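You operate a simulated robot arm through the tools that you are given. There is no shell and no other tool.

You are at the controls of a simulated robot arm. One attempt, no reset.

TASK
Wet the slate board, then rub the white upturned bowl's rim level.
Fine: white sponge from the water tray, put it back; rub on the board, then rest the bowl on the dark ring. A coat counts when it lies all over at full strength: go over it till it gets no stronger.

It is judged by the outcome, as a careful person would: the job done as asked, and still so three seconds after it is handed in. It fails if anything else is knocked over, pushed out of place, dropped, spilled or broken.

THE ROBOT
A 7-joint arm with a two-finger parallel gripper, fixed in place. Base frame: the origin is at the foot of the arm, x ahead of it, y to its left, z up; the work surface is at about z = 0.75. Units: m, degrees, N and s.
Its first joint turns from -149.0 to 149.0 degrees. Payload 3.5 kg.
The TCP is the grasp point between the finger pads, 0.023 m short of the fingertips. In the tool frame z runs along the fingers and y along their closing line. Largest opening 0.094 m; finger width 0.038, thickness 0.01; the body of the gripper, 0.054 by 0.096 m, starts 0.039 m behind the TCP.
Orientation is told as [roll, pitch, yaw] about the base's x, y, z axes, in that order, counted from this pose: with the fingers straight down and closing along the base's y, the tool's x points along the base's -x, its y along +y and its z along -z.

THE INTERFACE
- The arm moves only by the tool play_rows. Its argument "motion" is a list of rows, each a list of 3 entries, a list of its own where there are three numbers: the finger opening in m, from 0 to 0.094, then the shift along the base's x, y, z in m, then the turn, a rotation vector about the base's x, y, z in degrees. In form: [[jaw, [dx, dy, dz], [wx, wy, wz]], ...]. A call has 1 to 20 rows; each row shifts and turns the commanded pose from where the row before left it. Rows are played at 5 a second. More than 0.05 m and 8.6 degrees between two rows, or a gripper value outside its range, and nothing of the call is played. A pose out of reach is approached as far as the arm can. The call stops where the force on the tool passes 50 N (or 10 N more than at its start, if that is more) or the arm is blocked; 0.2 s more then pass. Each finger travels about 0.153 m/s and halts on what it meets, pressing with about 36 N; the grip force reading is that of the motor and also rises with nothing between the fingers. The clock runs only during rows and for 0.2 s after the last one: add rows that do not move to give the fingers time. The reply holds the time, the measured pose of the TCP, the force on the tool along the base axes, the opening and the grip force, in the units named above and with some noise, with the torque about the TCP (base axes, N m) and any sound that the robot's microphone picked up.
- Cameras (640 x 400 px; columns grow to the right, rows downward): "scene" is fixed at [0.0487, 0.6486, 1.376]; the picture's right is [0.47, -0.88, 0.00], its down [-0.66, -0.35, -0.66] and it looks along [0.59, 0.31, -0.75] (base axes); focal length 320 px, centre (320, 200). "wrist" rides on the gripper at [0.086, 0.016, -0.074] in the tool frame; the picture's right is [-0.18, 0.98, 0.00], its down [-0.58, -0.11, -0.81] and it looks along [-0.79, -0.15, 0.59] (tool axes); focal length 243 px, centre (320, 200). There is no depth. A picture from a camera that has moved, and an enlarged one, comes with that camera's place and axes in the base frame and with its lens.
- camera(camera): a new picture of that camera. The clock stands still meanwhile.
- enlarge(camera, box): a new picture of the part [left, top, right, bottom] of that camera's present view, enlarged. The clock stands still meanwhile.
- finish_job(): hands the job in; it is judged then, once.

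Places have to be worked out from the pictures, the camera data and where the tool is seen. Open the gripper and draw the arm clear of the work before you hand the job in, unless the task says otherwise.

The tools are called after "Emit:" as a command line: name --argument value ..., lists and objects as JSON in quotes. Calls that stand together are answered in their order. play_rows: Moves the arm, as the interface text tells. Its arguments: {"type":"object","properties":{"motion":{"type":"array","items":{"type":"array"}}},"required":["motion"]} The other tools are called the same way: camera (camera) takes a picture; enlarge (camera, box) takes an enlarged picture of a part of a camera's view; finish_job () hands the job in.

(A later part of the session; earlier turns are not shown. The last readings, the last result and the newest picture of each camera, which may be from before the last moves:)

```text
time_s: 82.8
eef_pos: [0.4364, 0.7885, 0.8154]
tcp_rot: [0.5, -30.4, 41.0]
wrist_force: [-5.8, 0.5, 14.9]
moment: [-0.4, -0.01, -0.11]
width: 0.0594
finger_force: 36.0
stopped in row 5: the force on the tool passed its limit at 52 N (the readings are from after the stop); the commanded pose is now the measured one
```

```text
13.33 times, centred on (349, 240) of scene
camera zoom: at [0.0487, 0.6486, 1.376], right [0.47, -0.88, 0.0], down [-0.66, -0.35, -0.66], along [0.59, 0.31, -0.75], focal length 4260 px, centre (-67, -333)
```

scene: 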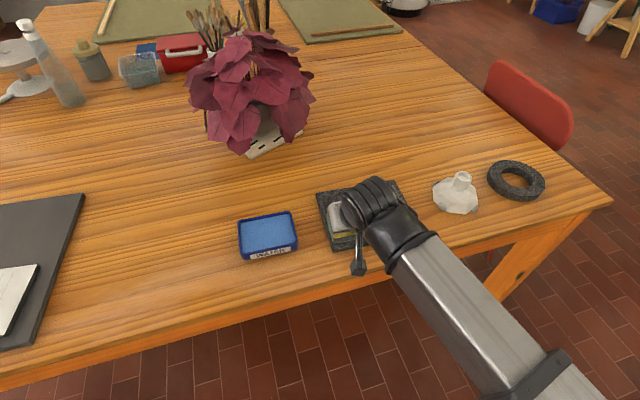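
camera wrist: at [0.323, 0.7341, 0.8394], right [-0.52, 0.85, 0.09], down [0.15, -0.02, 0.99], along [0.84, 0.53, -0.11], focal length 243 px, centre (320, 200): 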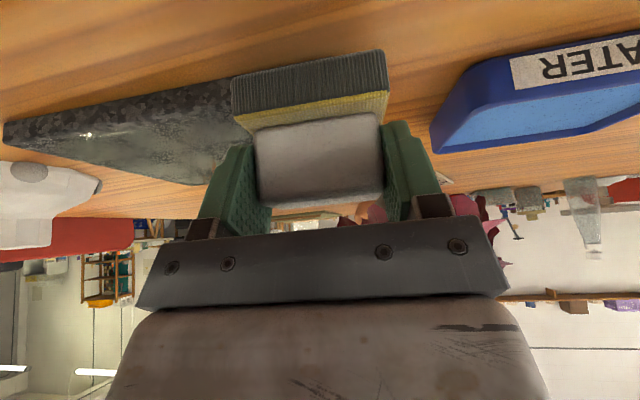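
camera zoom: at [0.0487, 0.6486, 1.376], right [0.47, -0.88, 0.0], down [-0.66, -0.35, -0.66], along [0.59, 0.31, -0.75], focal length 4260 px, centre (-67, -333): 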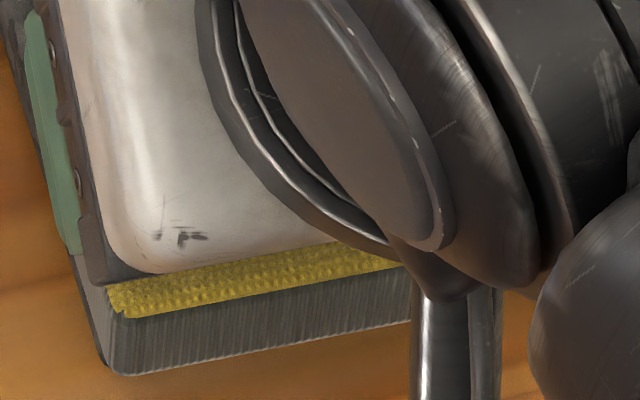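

The force limit stopped the stroke: the sponge probably caught while overhanging the corner. I raise it 1.5 mm and continue right, checking the force.

Emit:
play_rows --motion '[[0.045, [0, 0, 0.0015], [0, 0, 0]], [0.045, [0.0079, -0.00906, 0], [0, 0, 0]], [0.045, [0.0079, -0.00906, 0], [0, 0, 0]], [0.045, [0.0079, -0.00906, 0], [0, 0, 0]]]'

Emit:
camera --camera "wrist"

```text
time_s: 83.8
eef_pos: [0.4613, 0.7602, 0.8167]
tcp_rot: [0.4, -30.3, 40.9]
wrist_force: [-2.6, 1.8, 8.7]
moment: [-0.17, -0.13, 0.01]
width: 0.0591
finger_force: 36.4
```

```text
taken
camera wrist: at [0.3659, 0.6972, 0.8394], right [-0.53, 0.84, 0.1], down [0.15, -0.02, 0.99], along [0.84, 0.54, -0.11], focal length 243 px, centre (320, 200)
```

wrist: 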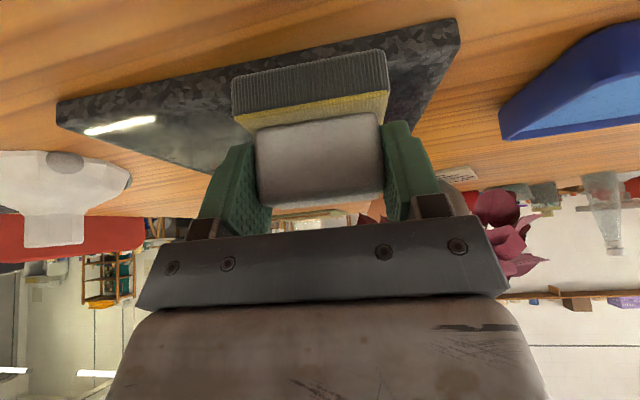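

Emit:
play_rows --motion '[[0.045, [0.0079, -0.00906, 0.0005], [-0.4, 0, -0.1]], [0.045, [0.0079, -0.00906, 0], [0, 0, 0]], [0.045, [0.0079, -0.00906, 0], [0, 0, 0]]]'

Emit:
enlarge --camera "scene" --box '[300, 160, 460, 260]'

Emit:
enlarge --camera "wrist" --box '[300, 0, 500, 125]'

```text
time_s: 84.6
eef_pos: [0.4864, 0.7336, 0.8179]
tcp_rot: [0.0, -30.0, 41.0]
wrist_force: [0.4, 0.9, -0.8]
moment: [0.03, 0.0, -0.04]
width: 0.0592
finger_force: 36.3
```

```text
4.00 times, centred on (380, 210) of scene
camera zoom: at [0.0487, 0.6486, 1.376], right [0.47, -0.88, 0.0], down [-0.66, -0.35, -0.66], along [0.59, 0.31, -0.75], focal length 1278 px, centre (80, 160)
```

zoom: 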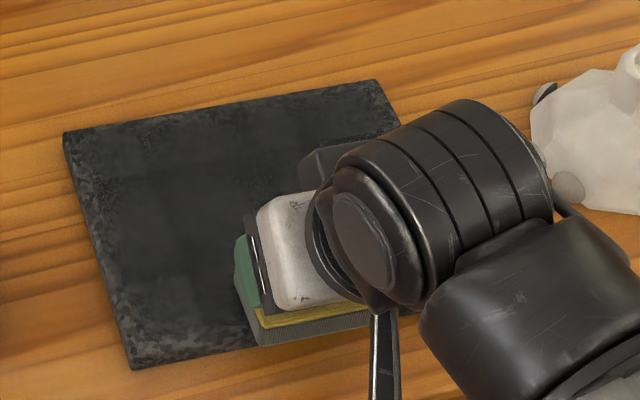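

```text
3.20 times, centred on (400, 62) of wrist
camera zoom: at [0.3898, 0.6713, 0.8408], right [-0.52, 0.85, 0.09], down [0.15, -0.02, 0.99], along [0.84, 0.53, -0.12], focal length 776 px, centre (64, 640)
```

zoom: 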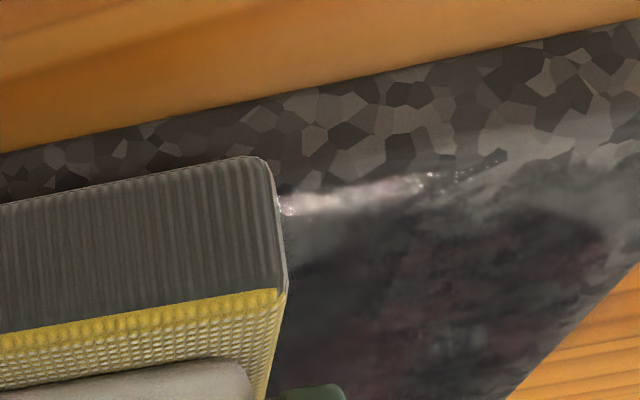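

Emit:
enlarge --camera "scene" --box '[325, 225, 373, 255]'

```text
13.33 times, centred on (349, 240) of scene
camera zoom: at [0.0487, 0.6486, 1.376], right [0.47, -0.88, 0.0], down [-0.66, -0.35, -0.66], along [0.59, 0.31, -0.75], focal length 4260 px, centre (-67, -333)
```

zoom: 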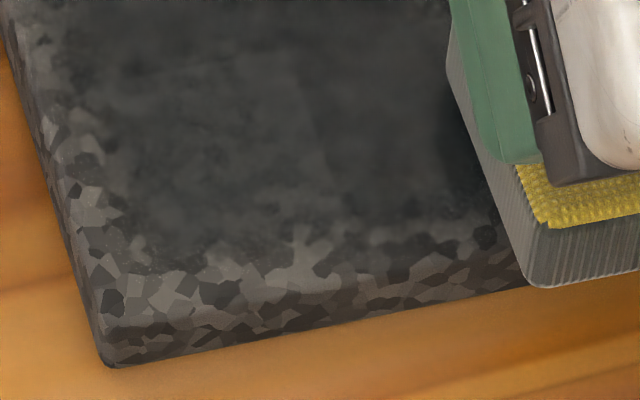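

The border looks exactly as before even after a fresh, slow pass, so the wettable face stops about 8 mm in from the edge and the rest is just border. Now I work on even strength: I press again and stroke back left over the first strip.

Emit:
play_rows --motion '[[0.045, [0.0075, 0.0066, -0.001], [0, 0, 0]], [0.045, [0.0075, 0.0066, -0.0008], [0, 0, 0]], [0.045, [-0.0079, 0.00906, 0], [0, 0, 0]]]'

Emit:
play_rows --motion '[[0.045, [-0.0079, 0.00906, -0.0004], [0, 0, 0]], [0.045, [-0.0079, 0.00906, 0], [0, 0, 0]], [0.045, [-0.0079, 0.00906, 0], [0, 0, 0]]]'

```text
time_s: 85.4
eef_pos: [0.4923, 0.7552, 0.8177]
tcp_rot: [0.1, -30.1, 40.9]
wrist_force: [4.5, -2.0, 13.4]
moment: [-0.25, 0.07, 0.07]
width: 0.0591
finger_force: 35.8
```

```text
time_s: 86.2
eef_pos: [0.4694, 0.7815, 0.8168]
tcp_rot: [0.0, -30.2, 40.9]
wrist_force: [8.2, -7.5, 27.7]
moment: [-0.47, 0.06, 0.16]
width: 0.0592
finger_force: 35.7
```

Emit:
play_rows --motion '[[0.045, [-0.0066, 0.0075, 0], [0, 0, 0]], [0.045, [-0.0066, 0.0075, 0], [0, 0, 0]], [0.045, [-0.0066, 0.0075, 0], [0, 0, 0]], [0.045, [0, 0, 0], [0, 0, 0]], [0.045, [0.0098, -0.0113, 0], [0, 0, 0]], [0.045, [0.0098, -0.0113, 0], [0, 0, 0]], [0.045, [0.0098, -0.0113, 0], [0, 0, 0]], [0.045, [0.0098, -0.0113, 0], [0, 0, 0]], [0.045, [0.0098, -0.0113, 0], [0, 0, 0]], [0.045, [0.0098, -0.0113, 0], [0, 0, 0]], [0.045, [0.0098, -0.0113, 0], [0, 0, 0]], [0.045, [0.0098, -0.0113, 0], [0, 0, 0]], [0.045, [0.0098, -0.0113, 0], [0, 0, 0]], [0.045, [0.0098, -0.0113, 0], [0, 0, 0]], [0.045, [0.0098, -0.0113, 0], [0, 0, 0]]]'

Emit:
enlarge --camera "scene" --box '[300, 160, 460, 260]'

Emit:
enlarge --camera "scene" --box '[325, 225, 373, 255]'

```text
time_s: 88.3
eef_pos: [0.4994, 0.7484, 0.8168]
tcp_rot: [0.2, -30.3, 40.8]
wrist_force: [-3.9, -1.3, 14.6]
moment: [-0.38, 0.27, -0.01]
width: 0.059
finger_force: 36.5
stopped in row 10: the force on the tool passed its limit at 51 N (the readings are from after the stop); the commanded pose is now the measured one
```

```text
4.00 times, centred on (380, 210) of scene
camera zoom: at [0.0487, 0.6486, 1.376], right [0.47, -0.88, 0.0], down [-0.66, -0.35, -0.66], along [0.59, 0.31, -0.75], focal length 1278 px, centre (80, 160)
```

zoom: 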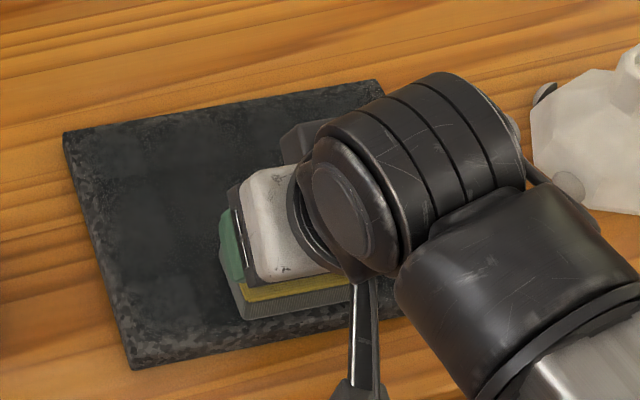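

```text
13.33 times, centred on (349, 240) of scene
camera zoom: at [0.0487, 0.6486, 1.376], right [0.47, -0.88, 0.0], down [-0.66, -0.35, -0.66], along [0.59, 0.31, -0.75], focal length 4260 px, centre (-67, -333)
```

zoom: 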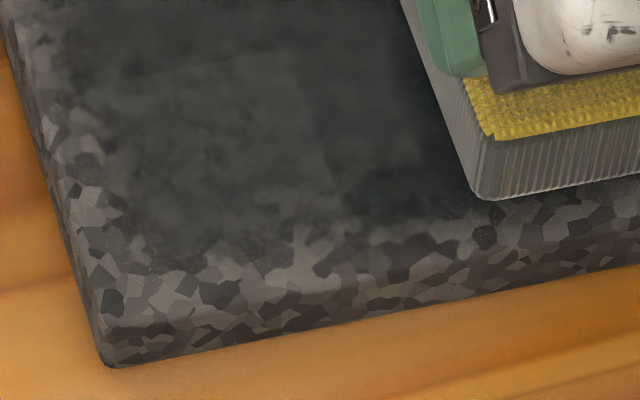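

Rightward strokes drag the force up past the limit, so I'll use a slightly higher z for those. The faint grid lines never move, which suggests they are room reflections in the wet film. I reload and take a clean reference view of the board.

Emit:
play_rows --motion '[[0.045, [0, 0, 0.02], [-0.33, 0.11, 0.1]], [0.045, [0, 0, 0.04], [0, 0, 0]], [0.045, [-0.0217, 0.0349, 0], [0, 0, 0]], [0.045, [-0.0217, 0.0349, 0], [0, 0, 0]], [0.045, [-0.0217, 0.0349, 0], [0, 0, 0]], [0.045, [-0.0217, 0.0349, 0], [0, 0, 0]], [0.045, [-0.0217, 0.0349, 0], [0, 0, 0]], [0.045, [-0.0217, 0.0349, 0], [0, 0, 0]], [0.045, [0, 0, -0.02], [0, 0, 0]], [0.045, [0, 0, -0.02], [0, 0, 0]], [0.045, [0, 0, -0.01], [0, 0, 0]], [0.045, [0, 0, 0], [0, 0, 0]]]'

Emit:
enlarge --camera "scene" --box '[310, 175, 374, 215]'

Emit:
enlarge --camera "scene" --box '[360, 175, 424, 215]'

Emit:
enlarge --camera "scene" --box '[318, 212, 382, 252]'

Emit:
enlarge --camera "scene" --box '[364, 205, 428, 245]'

```text
time_s: 90.9
eef_pos: [0.3677, 0.9595, 0.8269]
tcp_rot: [0.0, -30.0, 41.1]
wrist_force: [-0.1, 0.7, -0.2]
moment: [-0.04, -0.01, 0.01]
width: 0.0591
finger_force: 36.3
```

```text
10.00 times, centred on (342, 195) of scene
camera zoom: at [0.0487, 0.6486, 1.376], right [0.47, -0.88, 0.0], down [-0.66, -0.35, -0.66], along [0.59, 0.31, -0.75], focal length 3195 px, centre (100, 250)
```

zoom: 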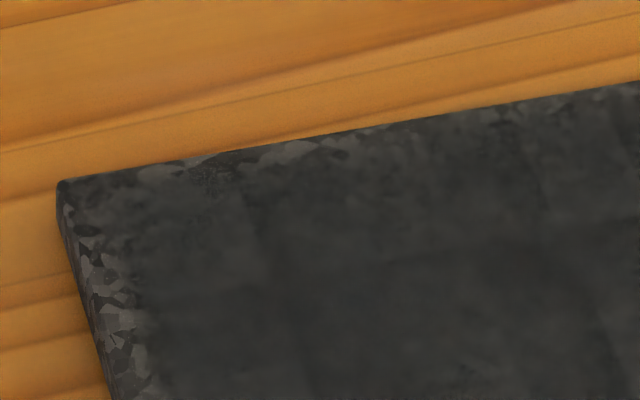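

```text
10.00 times, centred on (392, 195) of scene
camera zoom: at [0.0487, 0.6486, 1.376], right [0.47, -0.88, 0.0], down [-0.66, -0.35, -0.66], along [0.59, 0.31, -0.75], focal length 3195 px, centre (-400, 250)
```

zoom: 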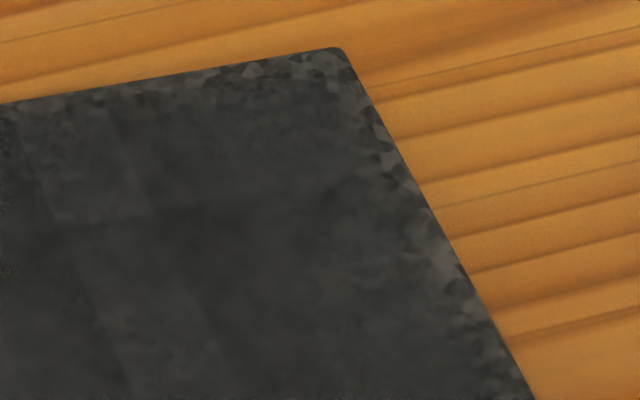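

```text
10.00 times, centred on (350, 232) of scene
camera zoom: at [0.0487, 0.6486, 1.376], right [0.47, -0.88, 0.0], down [-0.66, -0.35, -0.66], along [0.59, 0.31, -0.75], focal length 3195 px, centre (20, -120)
```

zoom: 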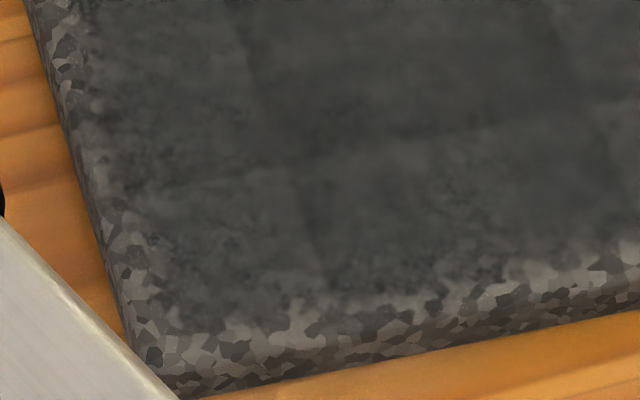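

```text
10.00 times, centred on (396, 225) of scene
camera zoom: at [0.0487, 0.6486, 1.376], right [0.47, -0.88, 0.0], down [-0.66, -0.35, -0.66], along [0.59, 0.31, -0.75], focal length 3195 px, centre (-440, -50)
```

zoom: 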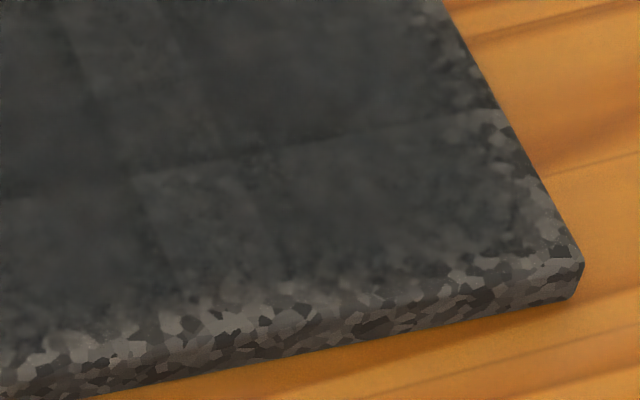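

I have reference views; the near strip still looks a little patchier than the middle. I press the sponge on the water pad again for a full charge.

Emit:
play_rows --motion '[[0.045, [0, 0, -0.002], [0, 0, 0]], [0.045, [0, 0, 0], [0, 0, 0]]]'

Emit:
play_rows --motion '[[0.045, [0, 0, -0.001], [0, 0, 0]], [0.045, [0, 0, 0], [0, 0, 0]]]'

```text
time_s: 91.5
eef_pos: [0.3672, 0.9599, 0.8241]
tcp_rot: [0.0, -29.9, 41.1]
wrist_force: [-0.4, 1.2, 7.9]
moment: [0.03, 0.09, 0.02]
width: 0.0593
finger_force: 35.5
```

```text
time_s: 92.1
eef_pos: [0.3682, 0.9587, 0.8251]
tcp_rot: [0.0, -30.2, 41.1]
wrist_force: [2.7, 2.1, 24.4]
moment: [0.08, -0.01, -0.05]
width: 0.0593
finger_force: 35.6
```

Emit:
play_rows --motion '[[0.045, [0, 0, 0], [0, 0, 0]], [0.045, [0, 0, 0], [0, 0, 0]], [0.045, [0, 0, 0], [0, 0, 0]], [0.045, [0, 0, 0.01], [0, 0, 0]], [0.045, [0, 0, 0.04], [0, 0, 0]], [0.045, [0.0224, -0.0355, 0], [0, 0, 0]], [0.045, [0.0224, -0.0355, 0], [0, 0, 0]], [0.045, [0.0224, -0.0355, 0], [0, 0, 0]], [0.045, [0.0224, -0.0355, 0], [0, 0, 0]], [0.045, [0.0224, -0.0355, 0], [0, 0, 0]], [0.045, [0.0224, -0.0355, 0], [0, 0, 0]], [0.045, [0.0224, -0.0355, 0], [0, 0, 0]], [0.045, [0.0224, -0.0355, 0], [0, 0, 0]], [0.045, [0, 0, -0.025], [0, 0, 0]], [0.045, [0, 0, -0.025], [0, 0, 0]], [0.045, [0, 0, -0.005], [0, 0, 0]], [0.045, [0, 0, 0], [0, 0, 0]]]'

Emit:
play_rows --motion '[[0.045, [0, 0, -0.0015], [0, 0, 0]], [0.045, [0, 0, 0], [0, 0, 0]]]'

```text
time_s: 95.7
eef_pos: [0.5477, 0.6729, 0.8174]
tcp_rot: [0.1, -29.9, 41.1]
wrist_force: [-0.9, -0.4, -0.1]
moment: [-0.02, -0.03, 0.0]
width: 0.059
finger_force: 36.3
```

```text
time_s: 96.3
eef_pos: [0.5483, 0.6733, 0.8166]
tcp_rot: [0.0, -30.0, 41.2]
wrist_force: [-0.1, -5.3, 22.5]
moment: [-0.07, 0.19, 0.0]
width: 0.0589
finger_force: 35.6
```

22 N, good. A leftward stroke over the near strip with the full charge.

Emit:
play_rows --motion '[[0.045, [-0.0095, 0.01095, -0.0002], [0, 0, 0]], [0.045, [-0.0095, 0.01095, 0], [0, 0, 0]], [0.045, [-0.0095, 0.01095, 0], [0, 0, 0]], [0.045, [-0.0095, 0.01095, 0], [0, 0, 0]], [0.045, [-0.0095, 0.01095, 0], [0, 0, 0]], [0.045, [-0.0095, 0.01095, 0], [0, 0, 0]], [0.045, [-0.0095, 0.01095, 0], [0, 0, 0]], [0.045, [-0.0095, 0.01095, 0], [0, 0, 0]], [0.045, [-0.0095, 0.01095, 0], [0, 0, 0]], [0.045, [-0.0095, 0.01095, 0], [0, 0, 0]], [0.045, [-0.0095, 0.01095, 0], [0, 0, 0]], [0.045, [-0.0095, 0.01095, 0], [0, 0, 0]]]'

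Emit:
enlarge --camera "scene" --box '[364, 205, 428, 245]'

Emit:
enlarge --camera "wrist" --box '[0, 0, 320, 200]'

```text
time_s: 98.9
eef_pos: [0.4316, 0.8059, 0.8169]
tcp_rot: [-0.1, -29.8, 41.2]
wrist_force: [4.0, -7.5, 25.0]
moment: [-0.21, -0.41, -0.07]
width: 0.0589
finger_force: 35.7
```

```text
10.00 times, centred on (396, 225) of scene
camera zoom: at [0.0487, 0.6486, 1.376], right [0.47, -0.88, 0.0], down [-0.66, -0.35, -0.66], along [0.59, 0.31, -0.75], focal length 3195 px, centre (-440, -50)
```

zoom: 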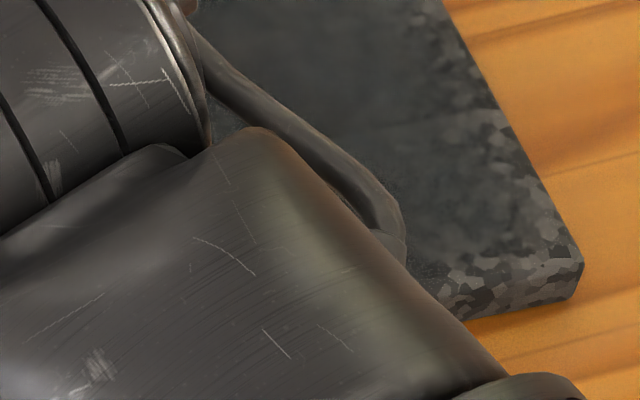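

```text
2.00 times, centred on (160, 100) of wrist
camera zoom: at [0.3374, 0.7431, 0.84], right [-0.53, 0.85, 0.09], down [0.15, -0.01, 0.99], along [0.84, 0.53, -0.12], focal length 485 px, centre (640, 400)
```

zoom: 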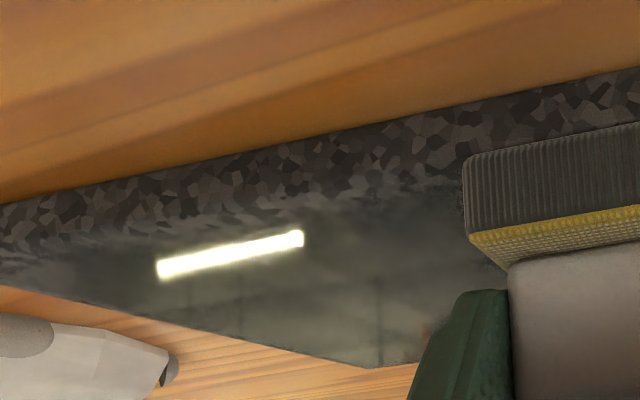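

The film is mirror-like now and reflects the room lights, which confirms the grid lines are reflections. I carry on with the next row at a slightly higher z for the rightward stroke.

Emit:
play_rows --motion '[[0.045, [0.01, 0.0087, 0.0003], [0, 0, 0]], [0.045, [0.01, 0.0087, 0.0003], [0, 0, 0]], [0.045, [0.01, 0.0087, 0], [0, 0, 0]], [0.045, [0.0095, -0.01095, 0], [0, 0, 0]], [0.045, [0.0095, -0.01095, 0], [0, 0, 0]], [0.045, [0.0095, -0.01095, 0], [0, 0, 0]], [0.045, [0.0095, -0.01095, 0], [0, 0, 0]], [0.045, [0.0095, -0.01095, 0], [0, 0, 0]], [0.045, [0.0095, -0.01095, 0], [0, 0, 0]], [0.045, [0.0095, -0.01095, 0], [0, 0, 0]], [0.045, [0.0095, -0.01095, 0], [0, 0, 0]], [0.045, [0.0095, -0.01095, 0], [0, 0, 0]], [0.045, [0.0095, -0.01095, 0], [0, 0, 0]], [0.045, [0.0095, -0.01095, 0], [0, 0, 0]], [0.045, [0.0095, -0.01095, 0], [0, 0, 0]]]'

Emit:
enlarge --camera "scene" --box '[318, 212, 382, 252]'

Emit:
enlarge --camera "scene" --box '[300, 160, 460, 260]'

```text
time_s: 102.1
eef_pos: [0.577, 0.7003, 0.8159]
tcp_rot: [0.0, -29.9, 41.1]
wrist_force: [-2.1, 3.4, 12.6]
moment: [0.15, 0.2, -0.01]
width: 0.0591
finger_force: 36.2
```

```text
10.00 times, centred on (350, 232) of scene
camera zoom: at [0.0487, 0.6486, 1.376], right [0.47, -0.88, 0.0], down [-0.66, -0.35, -0.66], along [0.59, 0.31, -0.75], focal length 3195 px, centre (20, -120)
```

zoom: 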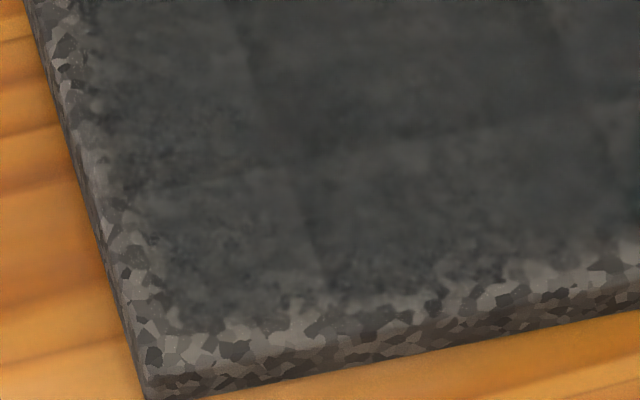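

```text
4.00 times, centred on (380, 210) of scene
camera zoom: at [0.0487, 0.6486, 1.376], right [0.47, -0.88, 0.0], down [-0.66, -0.35, -0.66], along [0.59, 0.31, -0.75], focal length 1278 px, centre (80, 160)
```

zoom: 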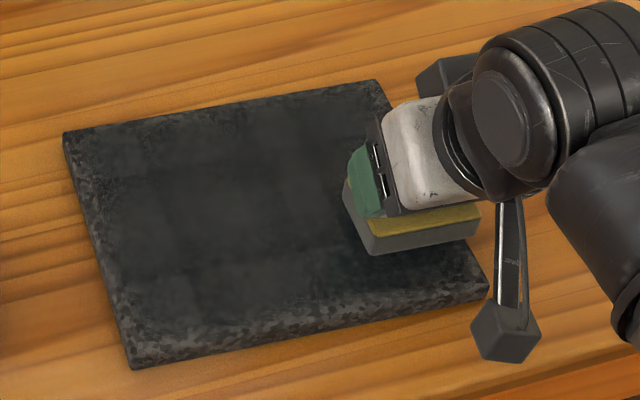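

The near-left view is identical before and after, so the near strip is at full strength. I continue with the next row farther out, stroking left.

Emit:
play_rows --motion '[[0.045, [0.0106, 0.0092, -0.0003], [0, 0, 0]], [0.045, [0.0106, 0.0092, -0.0003], [0, 0, 0]], [0.045, [0.0106, 0.0092, 0], [0, 0, 0]], [0.045, [-0.0095, 0.01095, 0], [0, 0, 0]], [0.045, [-0.0095, 0.01095, 0], [0, 0, 0]], [0.045, [-0.0095, 0.01095, 0], [0, 0, 0]], [0.045, [-0.0095, 0.01095, 0], [0, 0, 0]], [0.045, [-0.0095, 0.01095, 0], [0, 0, 0]], [0.045, [-0.0095, 0.01095, 0], [0, 0, 0]], [0.045, [-0.0095, 0.01095, 0], [0, 0, 0]], [0.045, [-0.0095, 0.01095, 0], [0, 0, 0]], [0.045, [-0.0095, 0.01095, 0], [0, 0, 0]], [0.045, [-0.0095, 0.01095, 0], [0, 0, 0]], [0.045, [-0.0095, 0.01095, 0], [0, 0, 0]], [0.045, [-0.0095, 0.01095, 0], [0, 0, 0]]]'

Emit:
enlarge --camera "scene" --box '[360, 175, 424, 215]'

```text
time_s: 105.3
eef_pos: [0.495, 0.8591, 0.8169]
tcp_rot: [0.0, -29.8, 41.1]
wrist_force: [3.7, -4.1, 17.4]
moment: [-0.29, -0.16, 0.02]
width: 0.0592
finger_force: 36.2
```

```text
10.00 times, centred on (392, 195) of scene
camera zoom: at [0.0487, 0.6486, 1.376], right [0.47, -0.88, 0.0], down [-0.66, -0.35, -0.66], along [0.59, 0.31, -0.75], focal length 3195 px, centre (-400, 250)
```

zoom: 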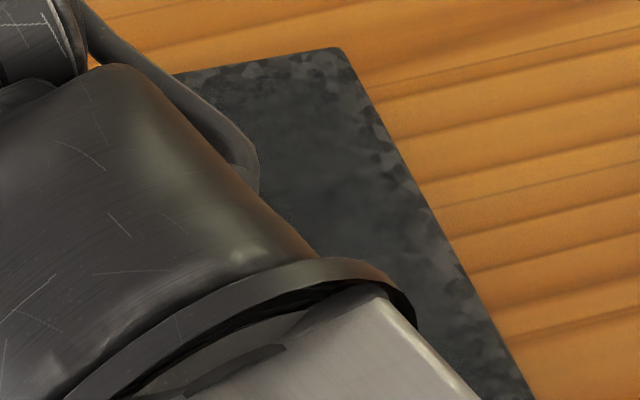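

Reload once more, for the far row.

Emit:
play_rows --motion '[[0.045, [0, 0, 0.02], [0, 0, 0]], [0.045, [0, 0, 0.04], [0, 0, 0]], [0.045, [-0.03175, 0.02475, 0], [0, 0, 0]], [0.045, [-0.03175, 0.02475, 0], [0, 0, 0]], [0.045, [-0.03175, 0.02475, 0], [0, 0, 0]], [0.045, [-0.03175, 0.02475, 0], [0, 0, 0]], [0.045, [0, 0, -0.02], [0, 0, 0]], [0.045, [0, 0, -0.02], [0, 0, 0]], [0.045, [0, 0, -0.01], [0, 0, 0]], [0.045, [0, 0, -0.001], [0, 0, 0]], [0.045, [0, 0, 0], [0, 0, 0]]]'

Emit:
play_rows --motion '[[0.045, [0, 0, -0.0015], [0, 0, 0]], [0.045, [0, 0, 0], [0, 0, 0]]]'

Emit:
enlarge --camera "scene" --box '[360, 175, 424, 215]'

Emit:
enlarge --camera "scene" --box '[310, 175, 374, 215]'

```text
time_s: 107.7
eef_pos: [0.3691, 0.96, 0.8252]
tcp_rot: [0.0, -29.9, 41.1]
wrist_force: [0.0, 0.7, -0.8]
moment: [0.03, -0.04, 0.0]
width: 0.0592
finger_force: 36.0
```

```text
time_s: 108.3
eef_pos: [0.3682, 0.9578, 0.8248]
tcp_rot: [0.0, -29.9, 41.2]
wrist_force: [0.5, 0.0, 13.1]
moment: [-0.02, 0.06, -0.02]
width: 0.0592
finger_force: 36.1
```

```text
10.00 times, centred on (392, 195) of scene
camera zoom: at [0.0487, 0.6486, 1.376], right [0.47, -0.88, 0.0], down [-0.66, -0.35, -0.66], along [0.59, 0.31, -0.75], focal length 3195 px, centre (-400, 250)
```

zoom: 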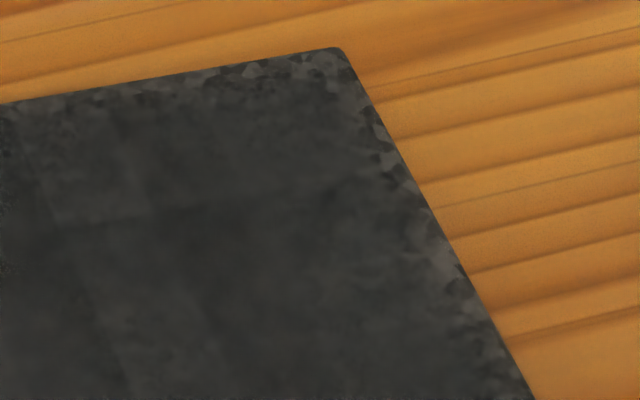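

```text
10.00 times, centred on (342, 195) of scene
camera zoom: at [0.0487, 0.6486, 1.376], right [0.47, -0.88, 0.0], down [-0.66, -0.35, -0.66], along [0.59, 0.31, -0.75], focal length 3195 px, centre (100, 250)
```

zoom: 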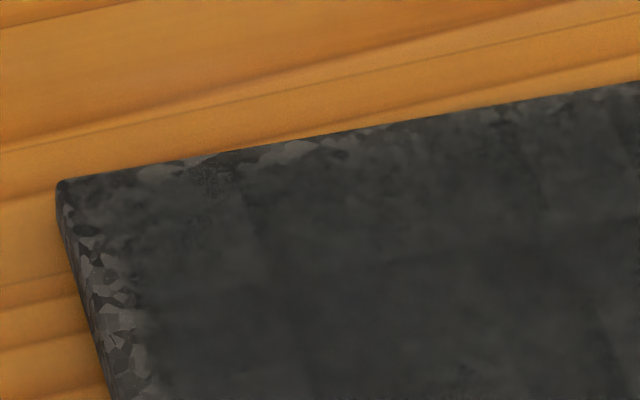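

The mid rows show no change either, so they're saturated. I take a full charge and do the far row from the right end.

Emit:
play_rows --motion '[[0.045, [0, 0, -0.0005], [0, 0, 0]], [0.045, [0, 0, 0], [0, 0, 0]], [0.045, [0, 0, 0], [0, 0, 0]], [0.045, [0, 0, 0], [0, 0, 0]], [0.045, [0, 0, 0.01], [0, 0, 0]], [0.045, [0, 0, 0.04], [0, 0, 0]], [0.045, [0.0338, -0.02634, 0], [0, 0, 0]], [0.045, [0.0338, -0.02634, 0], [0, 0, 0]], [0.045, [0.0338, -0.02634, 0], [0, 0, 0]], [0.045, [0.0338, -0.02634, 0], [0, 0, 0]], [0.045, [0.0338, -0.02634, 0], [0, 0, 0]], [0.045, [0.0338, -0.02634, 0], [0, 0, 0]], [0.045, [0.0338, -0.02634, 0], [0, 0, 0]], [0.045, [0.0338, -0.02634, 0], [0, 0, 0]], [0.045, [0, 0, -0.025], [0, 0, 0]], [0.045, [0, 0, -0.025], [0, 0, 0]], [0.045, [0, 0, -0.005], [0, 0, 0]], [0.045, [0, 0, 0], [0, 0, 0]]]'

Emit:
play_rows --motion '[[0.045, [0, 0, -0.0015], [0, 0, 0]], [0.045, [0, 0, 0], [0, 0, 0]]]'

```text
time_s: 112.1
eef_pos: [0.6374, 0.7471, 0.8176]
tcp_rot: [-0.1, -29.9, 41.1]
wrist_force: [-0.6, 0.0, -0.1]
moment: [0.01, 0.01, 0.02]
width: 0.0592
finger_force: 36.1
```

```text
time_s: 112.7
eef_pos: [0.6379, 0.7488, 0.8173]
tcp_rot: [0.0, -30.0, 41.1]
wrist_force: [-0.4, 0.6, 4.8]
moment: [0.0, 0.08, -0.02]
width: 0.0593
finger_force: 36.3
```

Emit:
play_rows --motion '[[0.045, [0, 0, -0.001], [0, 0, 0]], [0.045, [0, 0, 0], [0, 0, 0]], [0.045, [-0.0097, 0.01114, 0], [0, 0, 0]], [0.045, [-0.0097, 0.01114, 0], [0, 0, 0]], [0.045, [-0.0097, 0.01114, 0], [0, 0, 0]], [0.045, [-0.0097, 0.01114, 0], [0, 0, 0]], [0.045, [-0.0097, 0.01114, 0], [0, 0, 0]], [0.045, [-0.0097, 0.01114, 0], [0, 0, 0]], [0.045, [-0.0097, 0.01114, 0], [0, 0, 0]], [0.045, [-0.0097, 0.01114, 0], [0, 0, 0]], [0.045, [-0.0097, 0.01114, 0], [0, 0, 0]], [0.045, [-0.0097, 0.01114, 0], [0, 0, 0]], [0.045, [-0.0097, 0.01114, 0], [0, 0, 0]], [0.045, [-0.0097, 0.01114, 0], [0, 0, 0]]]'

Emit:
enlarge --camera "scene" --box '[360, 175, 424, 215]'

Emit:
enlarge --camera "wrist" --box '[0, 0, 320, 200]'

```text
time_s: 115.7
eef_pos: [0.5202, 0.8819, 0.8186]
tcp_rot: [-0.1, -29.9, 41.1]
wrist_force: [7.5, -6.0, 23.6]
moment: [-0.24, -0.43, -0.06]
width: 0.0594
finger_force: 35.7
```

```text
10.00 times, centred on (392, 195) of scene
camera zoom: at [0.0487, 0.6486, 1.376], right [0.47, -0.88, 0.0], down [-0.66, -0.35, -0.66], along [0.59, 0.31, -0.75], focal length 3195 px, centre (-400, 250)
```

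zoom: 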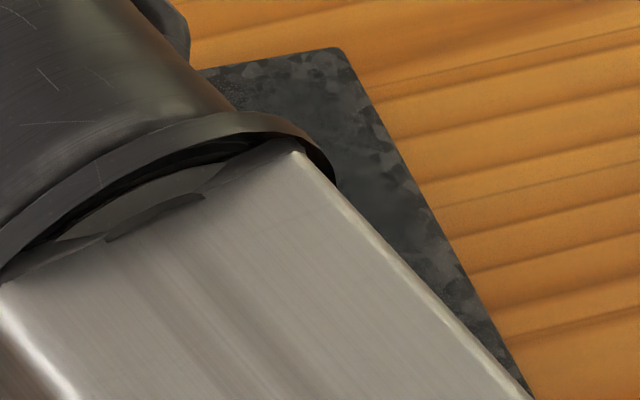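

```text
2.00 times, centred on (160, 100) of wrist
camera zoom: at [0.4251, 0.8187, 0.8399], right [-0.53, 0.85, 0.09], down [0.15, -0.01, 0.99], along [0.84, 0.53, -0.12], focal length 485 px, centre (640, 400)
```

zoom: 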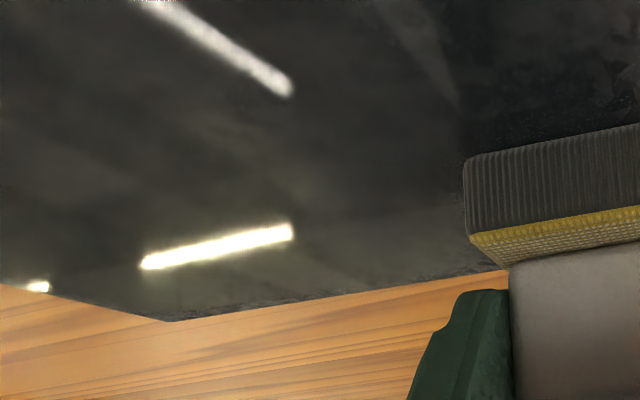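

The whole face is uniformly glossy. I use the remaining charge to run down the left edge once more and then across the middle to the right edge.

Emit:
play_rows --motion '[[0.045, [-0.0109, -0.0095, 0], [0, 0, 0]], [0.045, [-0.0109, -0.0095, 0], [0, 0, 0]], [0.045, [-0.0109, -0.0095, 0], [0, 0, 0]], [0.045, [-0.0109, -0.0095, 0], [0, 0, 0]], [0.045, [-0.0109, -0.0095, 0], [0, 0, 0]], [0.045, [-0.0109, -0.0095, 0], [0, 0, 0]], [0.045, [-0.0109, -0.0095, 0], [0, 0, 0]], [0.045, [-0.0109, -0.0095, 0], [0, 0, 0]], [0.045, [0, 0, 0.02], [0, 0, 0]], [0.045, [0, 0, 0.04], [0, 0, 0]], [0.045, [-0.012, 0.0323, 0], [0, 0, 0]], [0.045, [-0.012, 0.0323, 0], [0, 0, 0]], [0.045, [-0.012, 0.0323, 0], [0, 0, 0]], [0.045, [-0.012, 0.0323, 0], [0, 0, 0]], [0.045, [-0.012, 0.0323, 0], [0, 0, 0]], [0.045, [0, 0, 0], [0, 0, 0]]]'

Emit:
enlarge --camera "scene" --box '[300, 160, 460, 260]'

Emit:
enlarge --camera "scene" --box '[310, 175, 374, 215]'

Emit:
enlarge --camera "scene" --box '[364, 205, 428, 245]'

```text
time_s: 119.1
eef_pos: [0.3739, 0.9671, 0.8761]
tcp_rot: [0.0, -29.9, 41.1]
wrist_force: [-0.5, -0.6, -0.5]
moment: [0.03, 0.02, 0.04]
width: 0.0592
finger_force: 36.1
```

```text
4.00 times, centred on (380, 210) of scene
camera zoom: at [0.0487, 0.6486, 1.376], right [0.47, -0.88, 0.0], down [-0.66, -0.35, -0.66], along [0.59, 0.31, -0.75], focal length 1278 px, centre (80, 160)
```

zoom: 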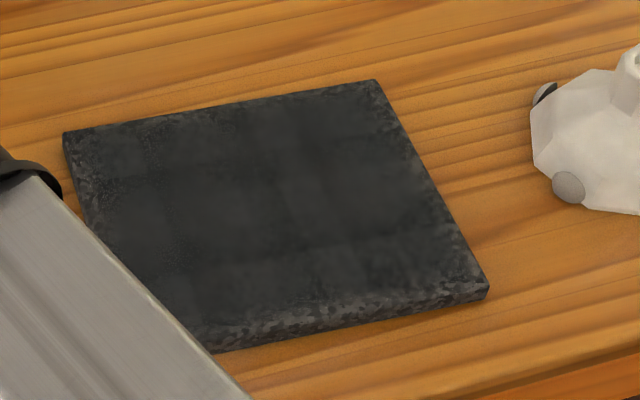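

```text
10.00 times, centred on (342, 195) of scene
camera zoom: at [0.0487, 0.6486, 1.376], right [0.47, -0.88, 0.0], down [-0.66, -0.35, -0.66], along [0.59, 0.31, -0.75], focal length 3195 px, centre (100, 250)
```

zoom: 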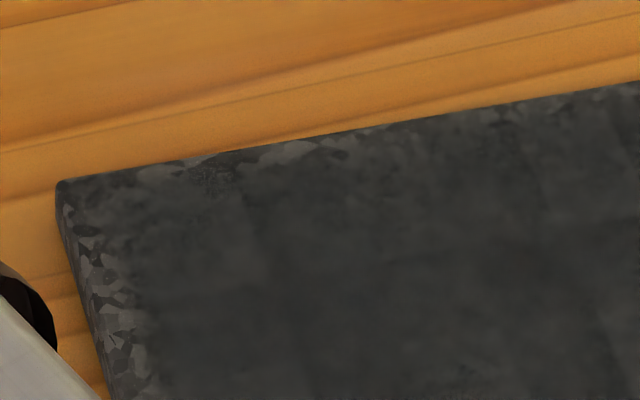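

```text
10.00 times, centred on (396, 225) of scene
camera zoom: at [0.0487, 0.6486, 1.376], right [0.47, -0.88, 0.0], down [-0.66, -0.35, -0.66], along [0.59, 0.31, -0.75], focal length 3195 px, centre (-440, -50)
```

zoom: 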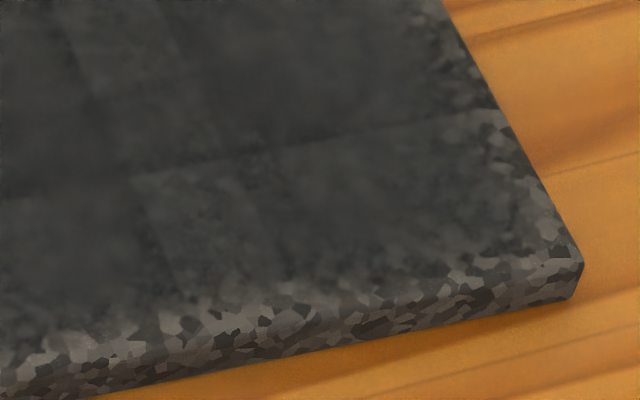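

Nothing changes any more under repeated wet passes, so the coat is at full strength. Now I take the sponge back to where it lay and lower it to just above the table.

Emit:
play_rows --motion '[[0.045, [-0.0337, 0.02425, 0], [0, 0, 0]], [0.045, [-0.0337, 0.02425, 0], [0, 0, 0]], [0.045, [-0.0337, 0.02425, 0], [0, 0, 0]], [0.045, [-0.0337, 0.02425, 0], [0, 0, 0]], [0.045, [0, 0, -0.025], [0, 0, 0]], [0.045, [0, 0, -0.025], [0, 0, 0]], [0.045, [0, 0, -0.014], [0, 0, 0]], [0.045, [0, 0, -0.005], [0, 0, 0]], [0.045, [0, 0, 0], [0, 0, 0]]]'

Emit:
camera --camera "wrist"

```text
time_s: 121.1
eef_pos: [0.2411, 1.0654, 0.8063]
tcp_rot: [-0.1, -29.9, 41.2]
wrist_force: [0.1, -0.1, -0.2]
moment: [0.03, -0.02, 0.02]
width: 0.0593
finger_force: 35.9
```

```text
taken
camera wrist: at [0.1447, 1.0008, 0.8298], right [-0.53, 0.85, 0.09], down [0.15, -0.01, 0.99], along [0.84, 0.53, -0.12], focal length 243 px, centre (320, 200)
```

wrist: 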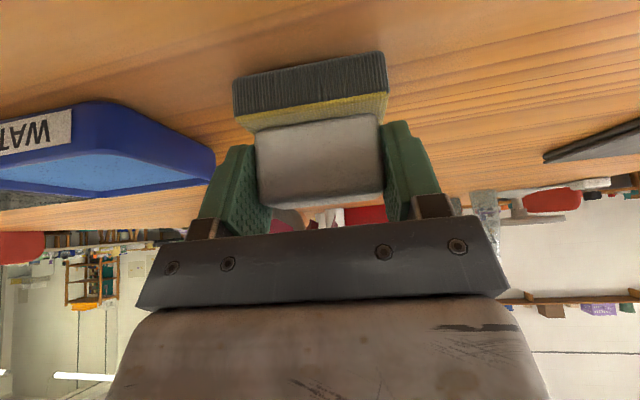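

Emit:
play_rows --motion '[[0.045, [0, 0, -0.0025], [0, 0, 0]], [0.045, [0, 0, -0.0015], [0, 0, 0]], [0.045, [0, 0, 0], [0, 0, 0]]]'

Emit:
play_rows --motion '[[0.045, [0, 0, -0.001], [0, 0, 0]], [0.045, [0, 0, 0], [0, 0, 0]]]'

```text
time_s: 121.9
eef_pos: [0.2398, 1.063, 0.8014]
tcp_rot: [0.0, -29.8, 41.1]
wrist_force: [0.0, -0.4, -0.5]
moment: [-0.02, -0.01, -0.04]
width: 0.0591
finger_force: 36.1
```

```text
time_s: 122.5
eef_pos: [0.2394, 1.0632, 0.8014]
tcp_rot: [0.0, -29.9, 41.0]
wrist_force: [0.1, -0.6, 0.6]
moment: [0.0, 0.01, 0.01]
width: 0.0592
finger_force: 36.0
```

Emit:
play_rows --motion '[[0.045, [0, 0, -0.001], [0, 0, 0]], [0.045, [0, 0, 0], [0, 0, 0]]]'

Emit:
play_rows --motion '[[0.045, [0, 0, -0.0007], [0, 0, 0]], [0.045, [0, 0, 0], [0, 0, 0]]]'

```text
time_s: 123.1
eef_pos: [0.2397, 1.0628, 0.8015]
tcp_rot: [-0.1, -29.9, 41.1]
wrist_force: [0.9, 0.1, 10.8]
moment: [-0.1, 0.12, 0.01]
width: 0.0595
finger_force: 35.8
```

```text
time_s: 123.7
eef_pos: [0.2394, 1.0629, 0.8005]
tcp_rot: [-0.1, -29.9, 41.1]
wrist_force: [0.5, 1.8, 20.5]
moment: [-0.14, 0.13, -0.01]
width: 0.0592
finger_force: 36.0
```

The sponge rests on the table at its old place. I ease the pressure, open the fingers and lift straight up.

Emit:
play_rows --motion '[[0.045, [0, 0, 0.0012], [0, 0, 0]], [0.062, [0, 0, 0], [0, 0, 0]], [0.07, [0, 0, 0], [0, 0, 0]], [0.08, [0, 0, 0], [0, 0, 0]], [0.092, [0, 0, 0], [0, 0, 0]], [0.092, [0, 0, 0], [0, 0, 0]], [0.092, [0, 0, 0.02], [0, 0, 0]], [0.092, [0, 0, 0.03], [0, 0, 0]], [0.092, [0, 0, 0.04], [0, 0, 0]], [0.092, [0, 0, 0.04], [0, 0, 0]], [0.092, [0, 0, 0], [0, 0, 0]]]'

Emit:
camera --camera "wrist"

Emit:
camera --camera "scene"

```text
time_s: 126.1
eef_pos: [0.2417, 1.0623, 0.9319]
tcp_rot: [-0.1, -29.8, 41.2]
wrist_force: [0.6, 1.0, -0.3]
moment: [-0.04, -0.06, 0.03]
width: 0.0919
finger_force: 0.0
```

```text
taken
camera wrist: at [0.1454, 1.0, 0.9543], right [-0.53, 0.85, 0.09], down [0.15, -0.01, 0.99], along [0.84, 0.53, -0.12], focal length 243 px, centre (320, 200)
```

wrist: 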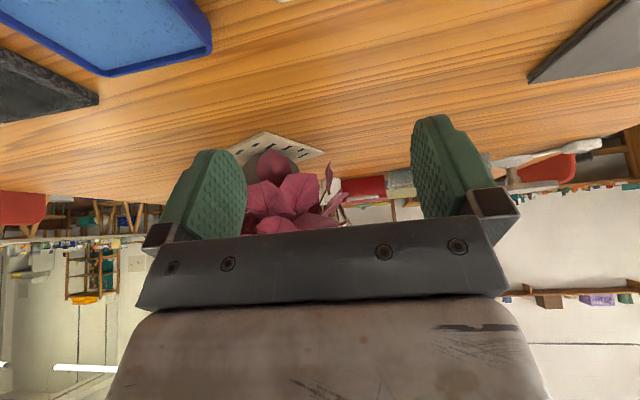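

```text
taken
```

scene: 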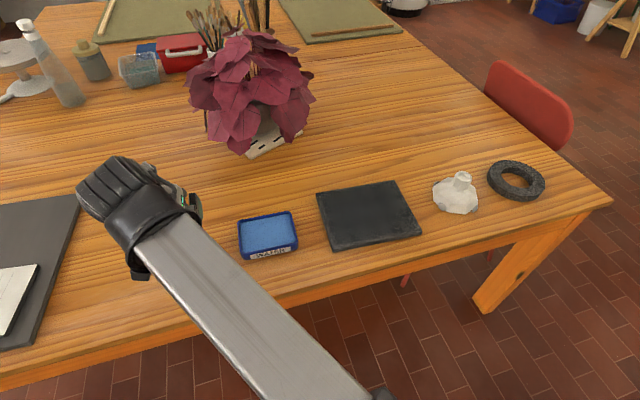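

The gripper is clear of the sponge. I'll rise, bring the tool back to vertical, and check the sponge and the board.

Emit:
play_rows --motion '[[0.092, [0.0085, -0.032, 0.025], [-3.936, 4.53, 0]], [0.092, [0.0085, -0.032, 0.025], [-3.936, 4.53, 0]], [0.092, [0.0085, -0.032, 0.025], [-3.936, 4.53, 0]], [0.092, [0.0085, -0.032, 0.025], [-3.936, 4.53, 0]], [0.092, [0.0085, -0.032, 0.025], [-3.936, 4.53, 0]], [0.092, [0.04, -0.02, 0], [0, 0, 0]], [0.092, [0.04, -0.025, 0], [0, 0, 0]], [0.092, [0.04, -0.025, 0], [0, 0, 0]], [0.092, [0.04, -0.025, 0], [0, 0, 0]], [0.092, [0.04, -0.025, 0], [0, 0, 0]], [0.092, [0.03, -0.025, 0], [0, 0, 0]], [0.092, [0.03, -0.03, 0], [0, 0, 0]], [0.092, [0.02, -0.03, 0], [0, 0, 0]], [0.092, [0, 0, 0], [0, 0, 0]]]'

Emit:
camera --camera "wrist"

Emit:
camera --camera "scene"

```text
time_s: 129.1
eef_pos: [0.5631, 0.6989, 1.057]
tcp_rot: [0.0, 0.1, 41.0]
wrist_force: [-0.3, -0.4, -0.2]
moment: [-0.02, 0.02, -0.02]
width: 0.0918
finger_force: 0.1
```

```text
taken
camera wrist: at [0.4872, 0.6531, 1.1319], right [-0.51, 0.86, 0.0], down [0.51, 0.3, 0.8], along [0.69, 0.41, -0.59], focal length 243 px, centre (320, 200)
```

wrist: 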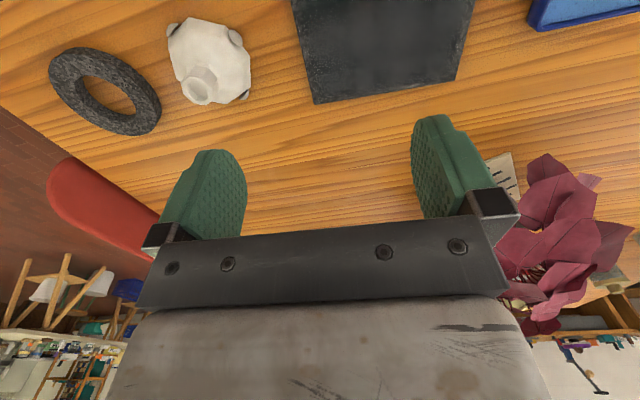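

```text
taken
```

scene: 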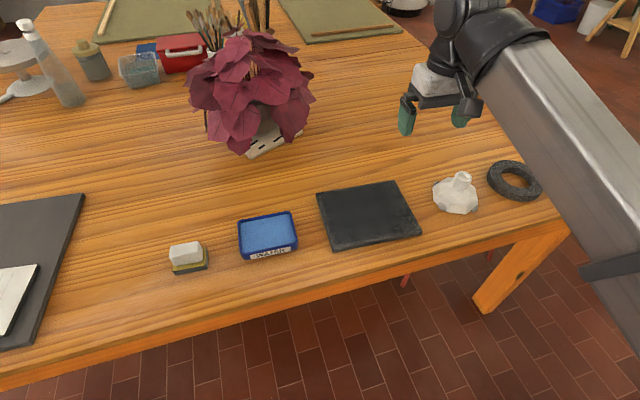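

The sponge is back in place and the board reads dark all over. I'll enlarge the board from the wrist and scene views, then the bowl and ring.

Emit:
enlarge --camera "wrist" --box '[280, 0, 480, 125]'

Emit:
enlarge --camera "scene" --box '[310, 175, 430, 250]'

Emit:
enlarge --camera "wrist" --box '[40, 10, 264, 150]'

Emit:
enlarge --camera "scene" --box '[420, 150, 556, 235]'

```text
3.20 times, centred on (380, 62) of wrist
camera zoom: at [0.4872, 0.6531, 1.1319], right [-0.51, 0.86, 0.0], down [0.51, 0.3, 0.8], along [0.69, 0.41, -0.59], focal length 776 px, centre (128, 640)
```

zoom: 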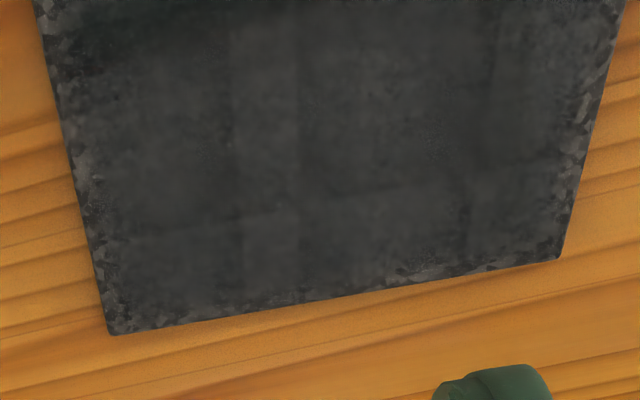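

```text
5.33 times, centred on (370, 212) of scene
camera zoom: at [0.0487, 0.6486, 1.376], right [0.47, -0.88, 0.0], down [-0.66, -0.35, -0.66], along [0.59, 0.31, -0.75], focal length 1704 px, centre (53, 133)
```

zoom: 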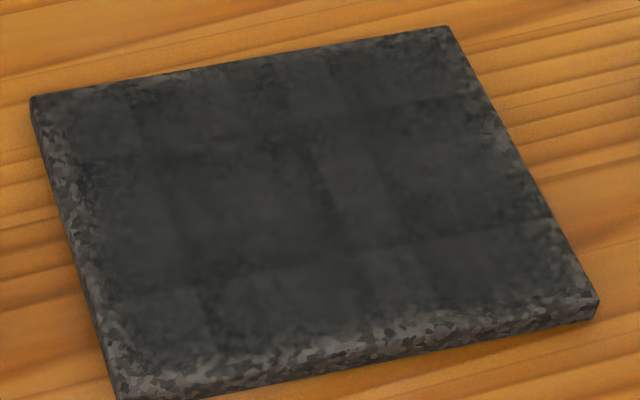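

```text
2.86 times, centred on (152, 80) of wrist
camera zoom: at [0.4872, 0.6531, 1.1319], right [-0.51, 0.86, 0.0], down [0.51, 0.3, 0.8], along [0.69, 0.41, -0.59], focal length 693 px, centre (800, 543)
```

zoom: 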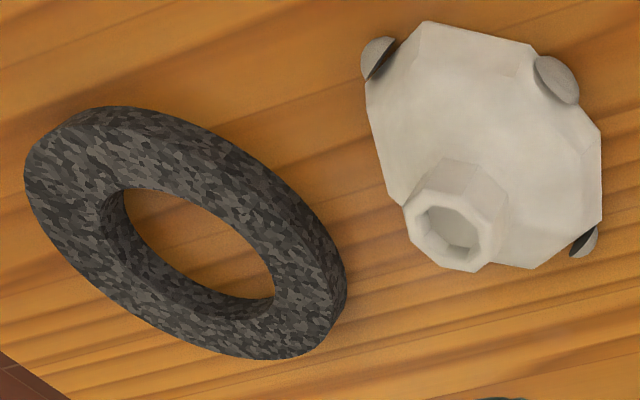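

```text
4.71 times, centred on (488, 192) of scene
camera zoom: at [0.0487, 0.6486, 1.376], right [0.47, -0.88, 0.0], down [-0.66, -0.35, -0.66], along [0.59, 0.31, -0.75], focal length 1503 px, centre (-471, 235)
```

zoom: 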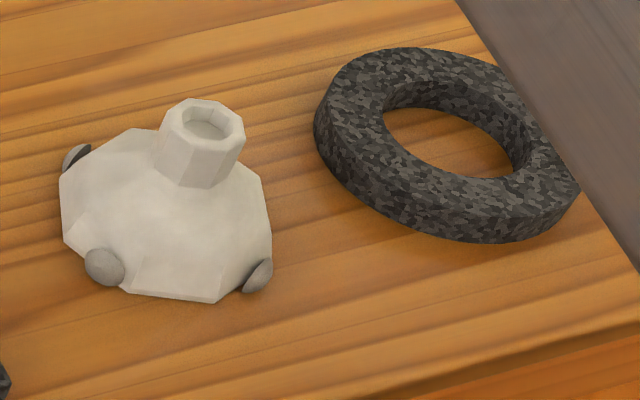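

The foot's top centre triangulates to (0.724, 0.602, 0.819), and three grey lumps sit on the rim around centre (0.716, 0.602), radius about 0.058. I'll zoom in on the bowl for its rim, lumps and tilt.

Emit:
enlarge --camera "scene" --box '[428, 165, 484, 217]'

Emit:
enlarge --camera "wrist" --box '[160, 10, 256, 110]'

```text
7.69 times, centred on (456, 191) of scene
camera zoom: at [0.0487, 0.6486, 1.376], right [0.47, -0.88, 0.0], down [-0.66, -0.35, -0.66], along [0.59, 0.31, -0.75], focal length 2458 px, centre (-726, 269)
```

zoom: 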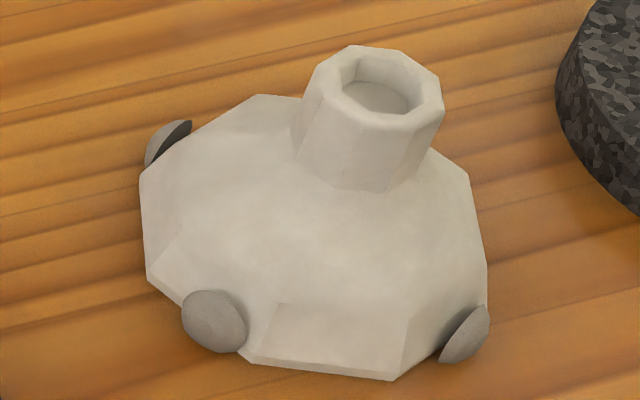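

```text
4.00 times, centred on (208, 60) of wrist
camera zoom: at [0.4872, 0.6531, 1.1319], right [-0.51, 0.86, 0.0], down [0.51, 0.3, 0.8], along [0.69, 0.41, -0.59], focal length 970 px, centre (768, 760)
```

zoom: 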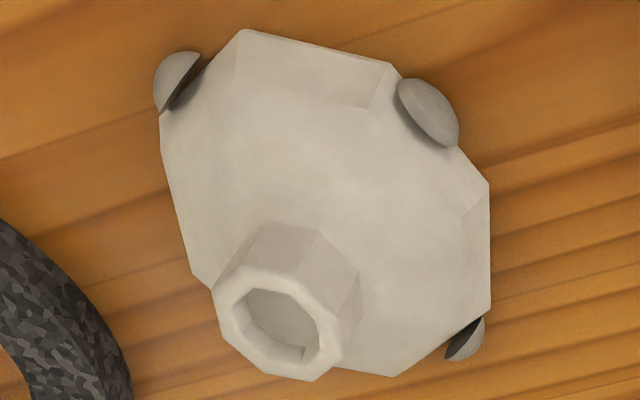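

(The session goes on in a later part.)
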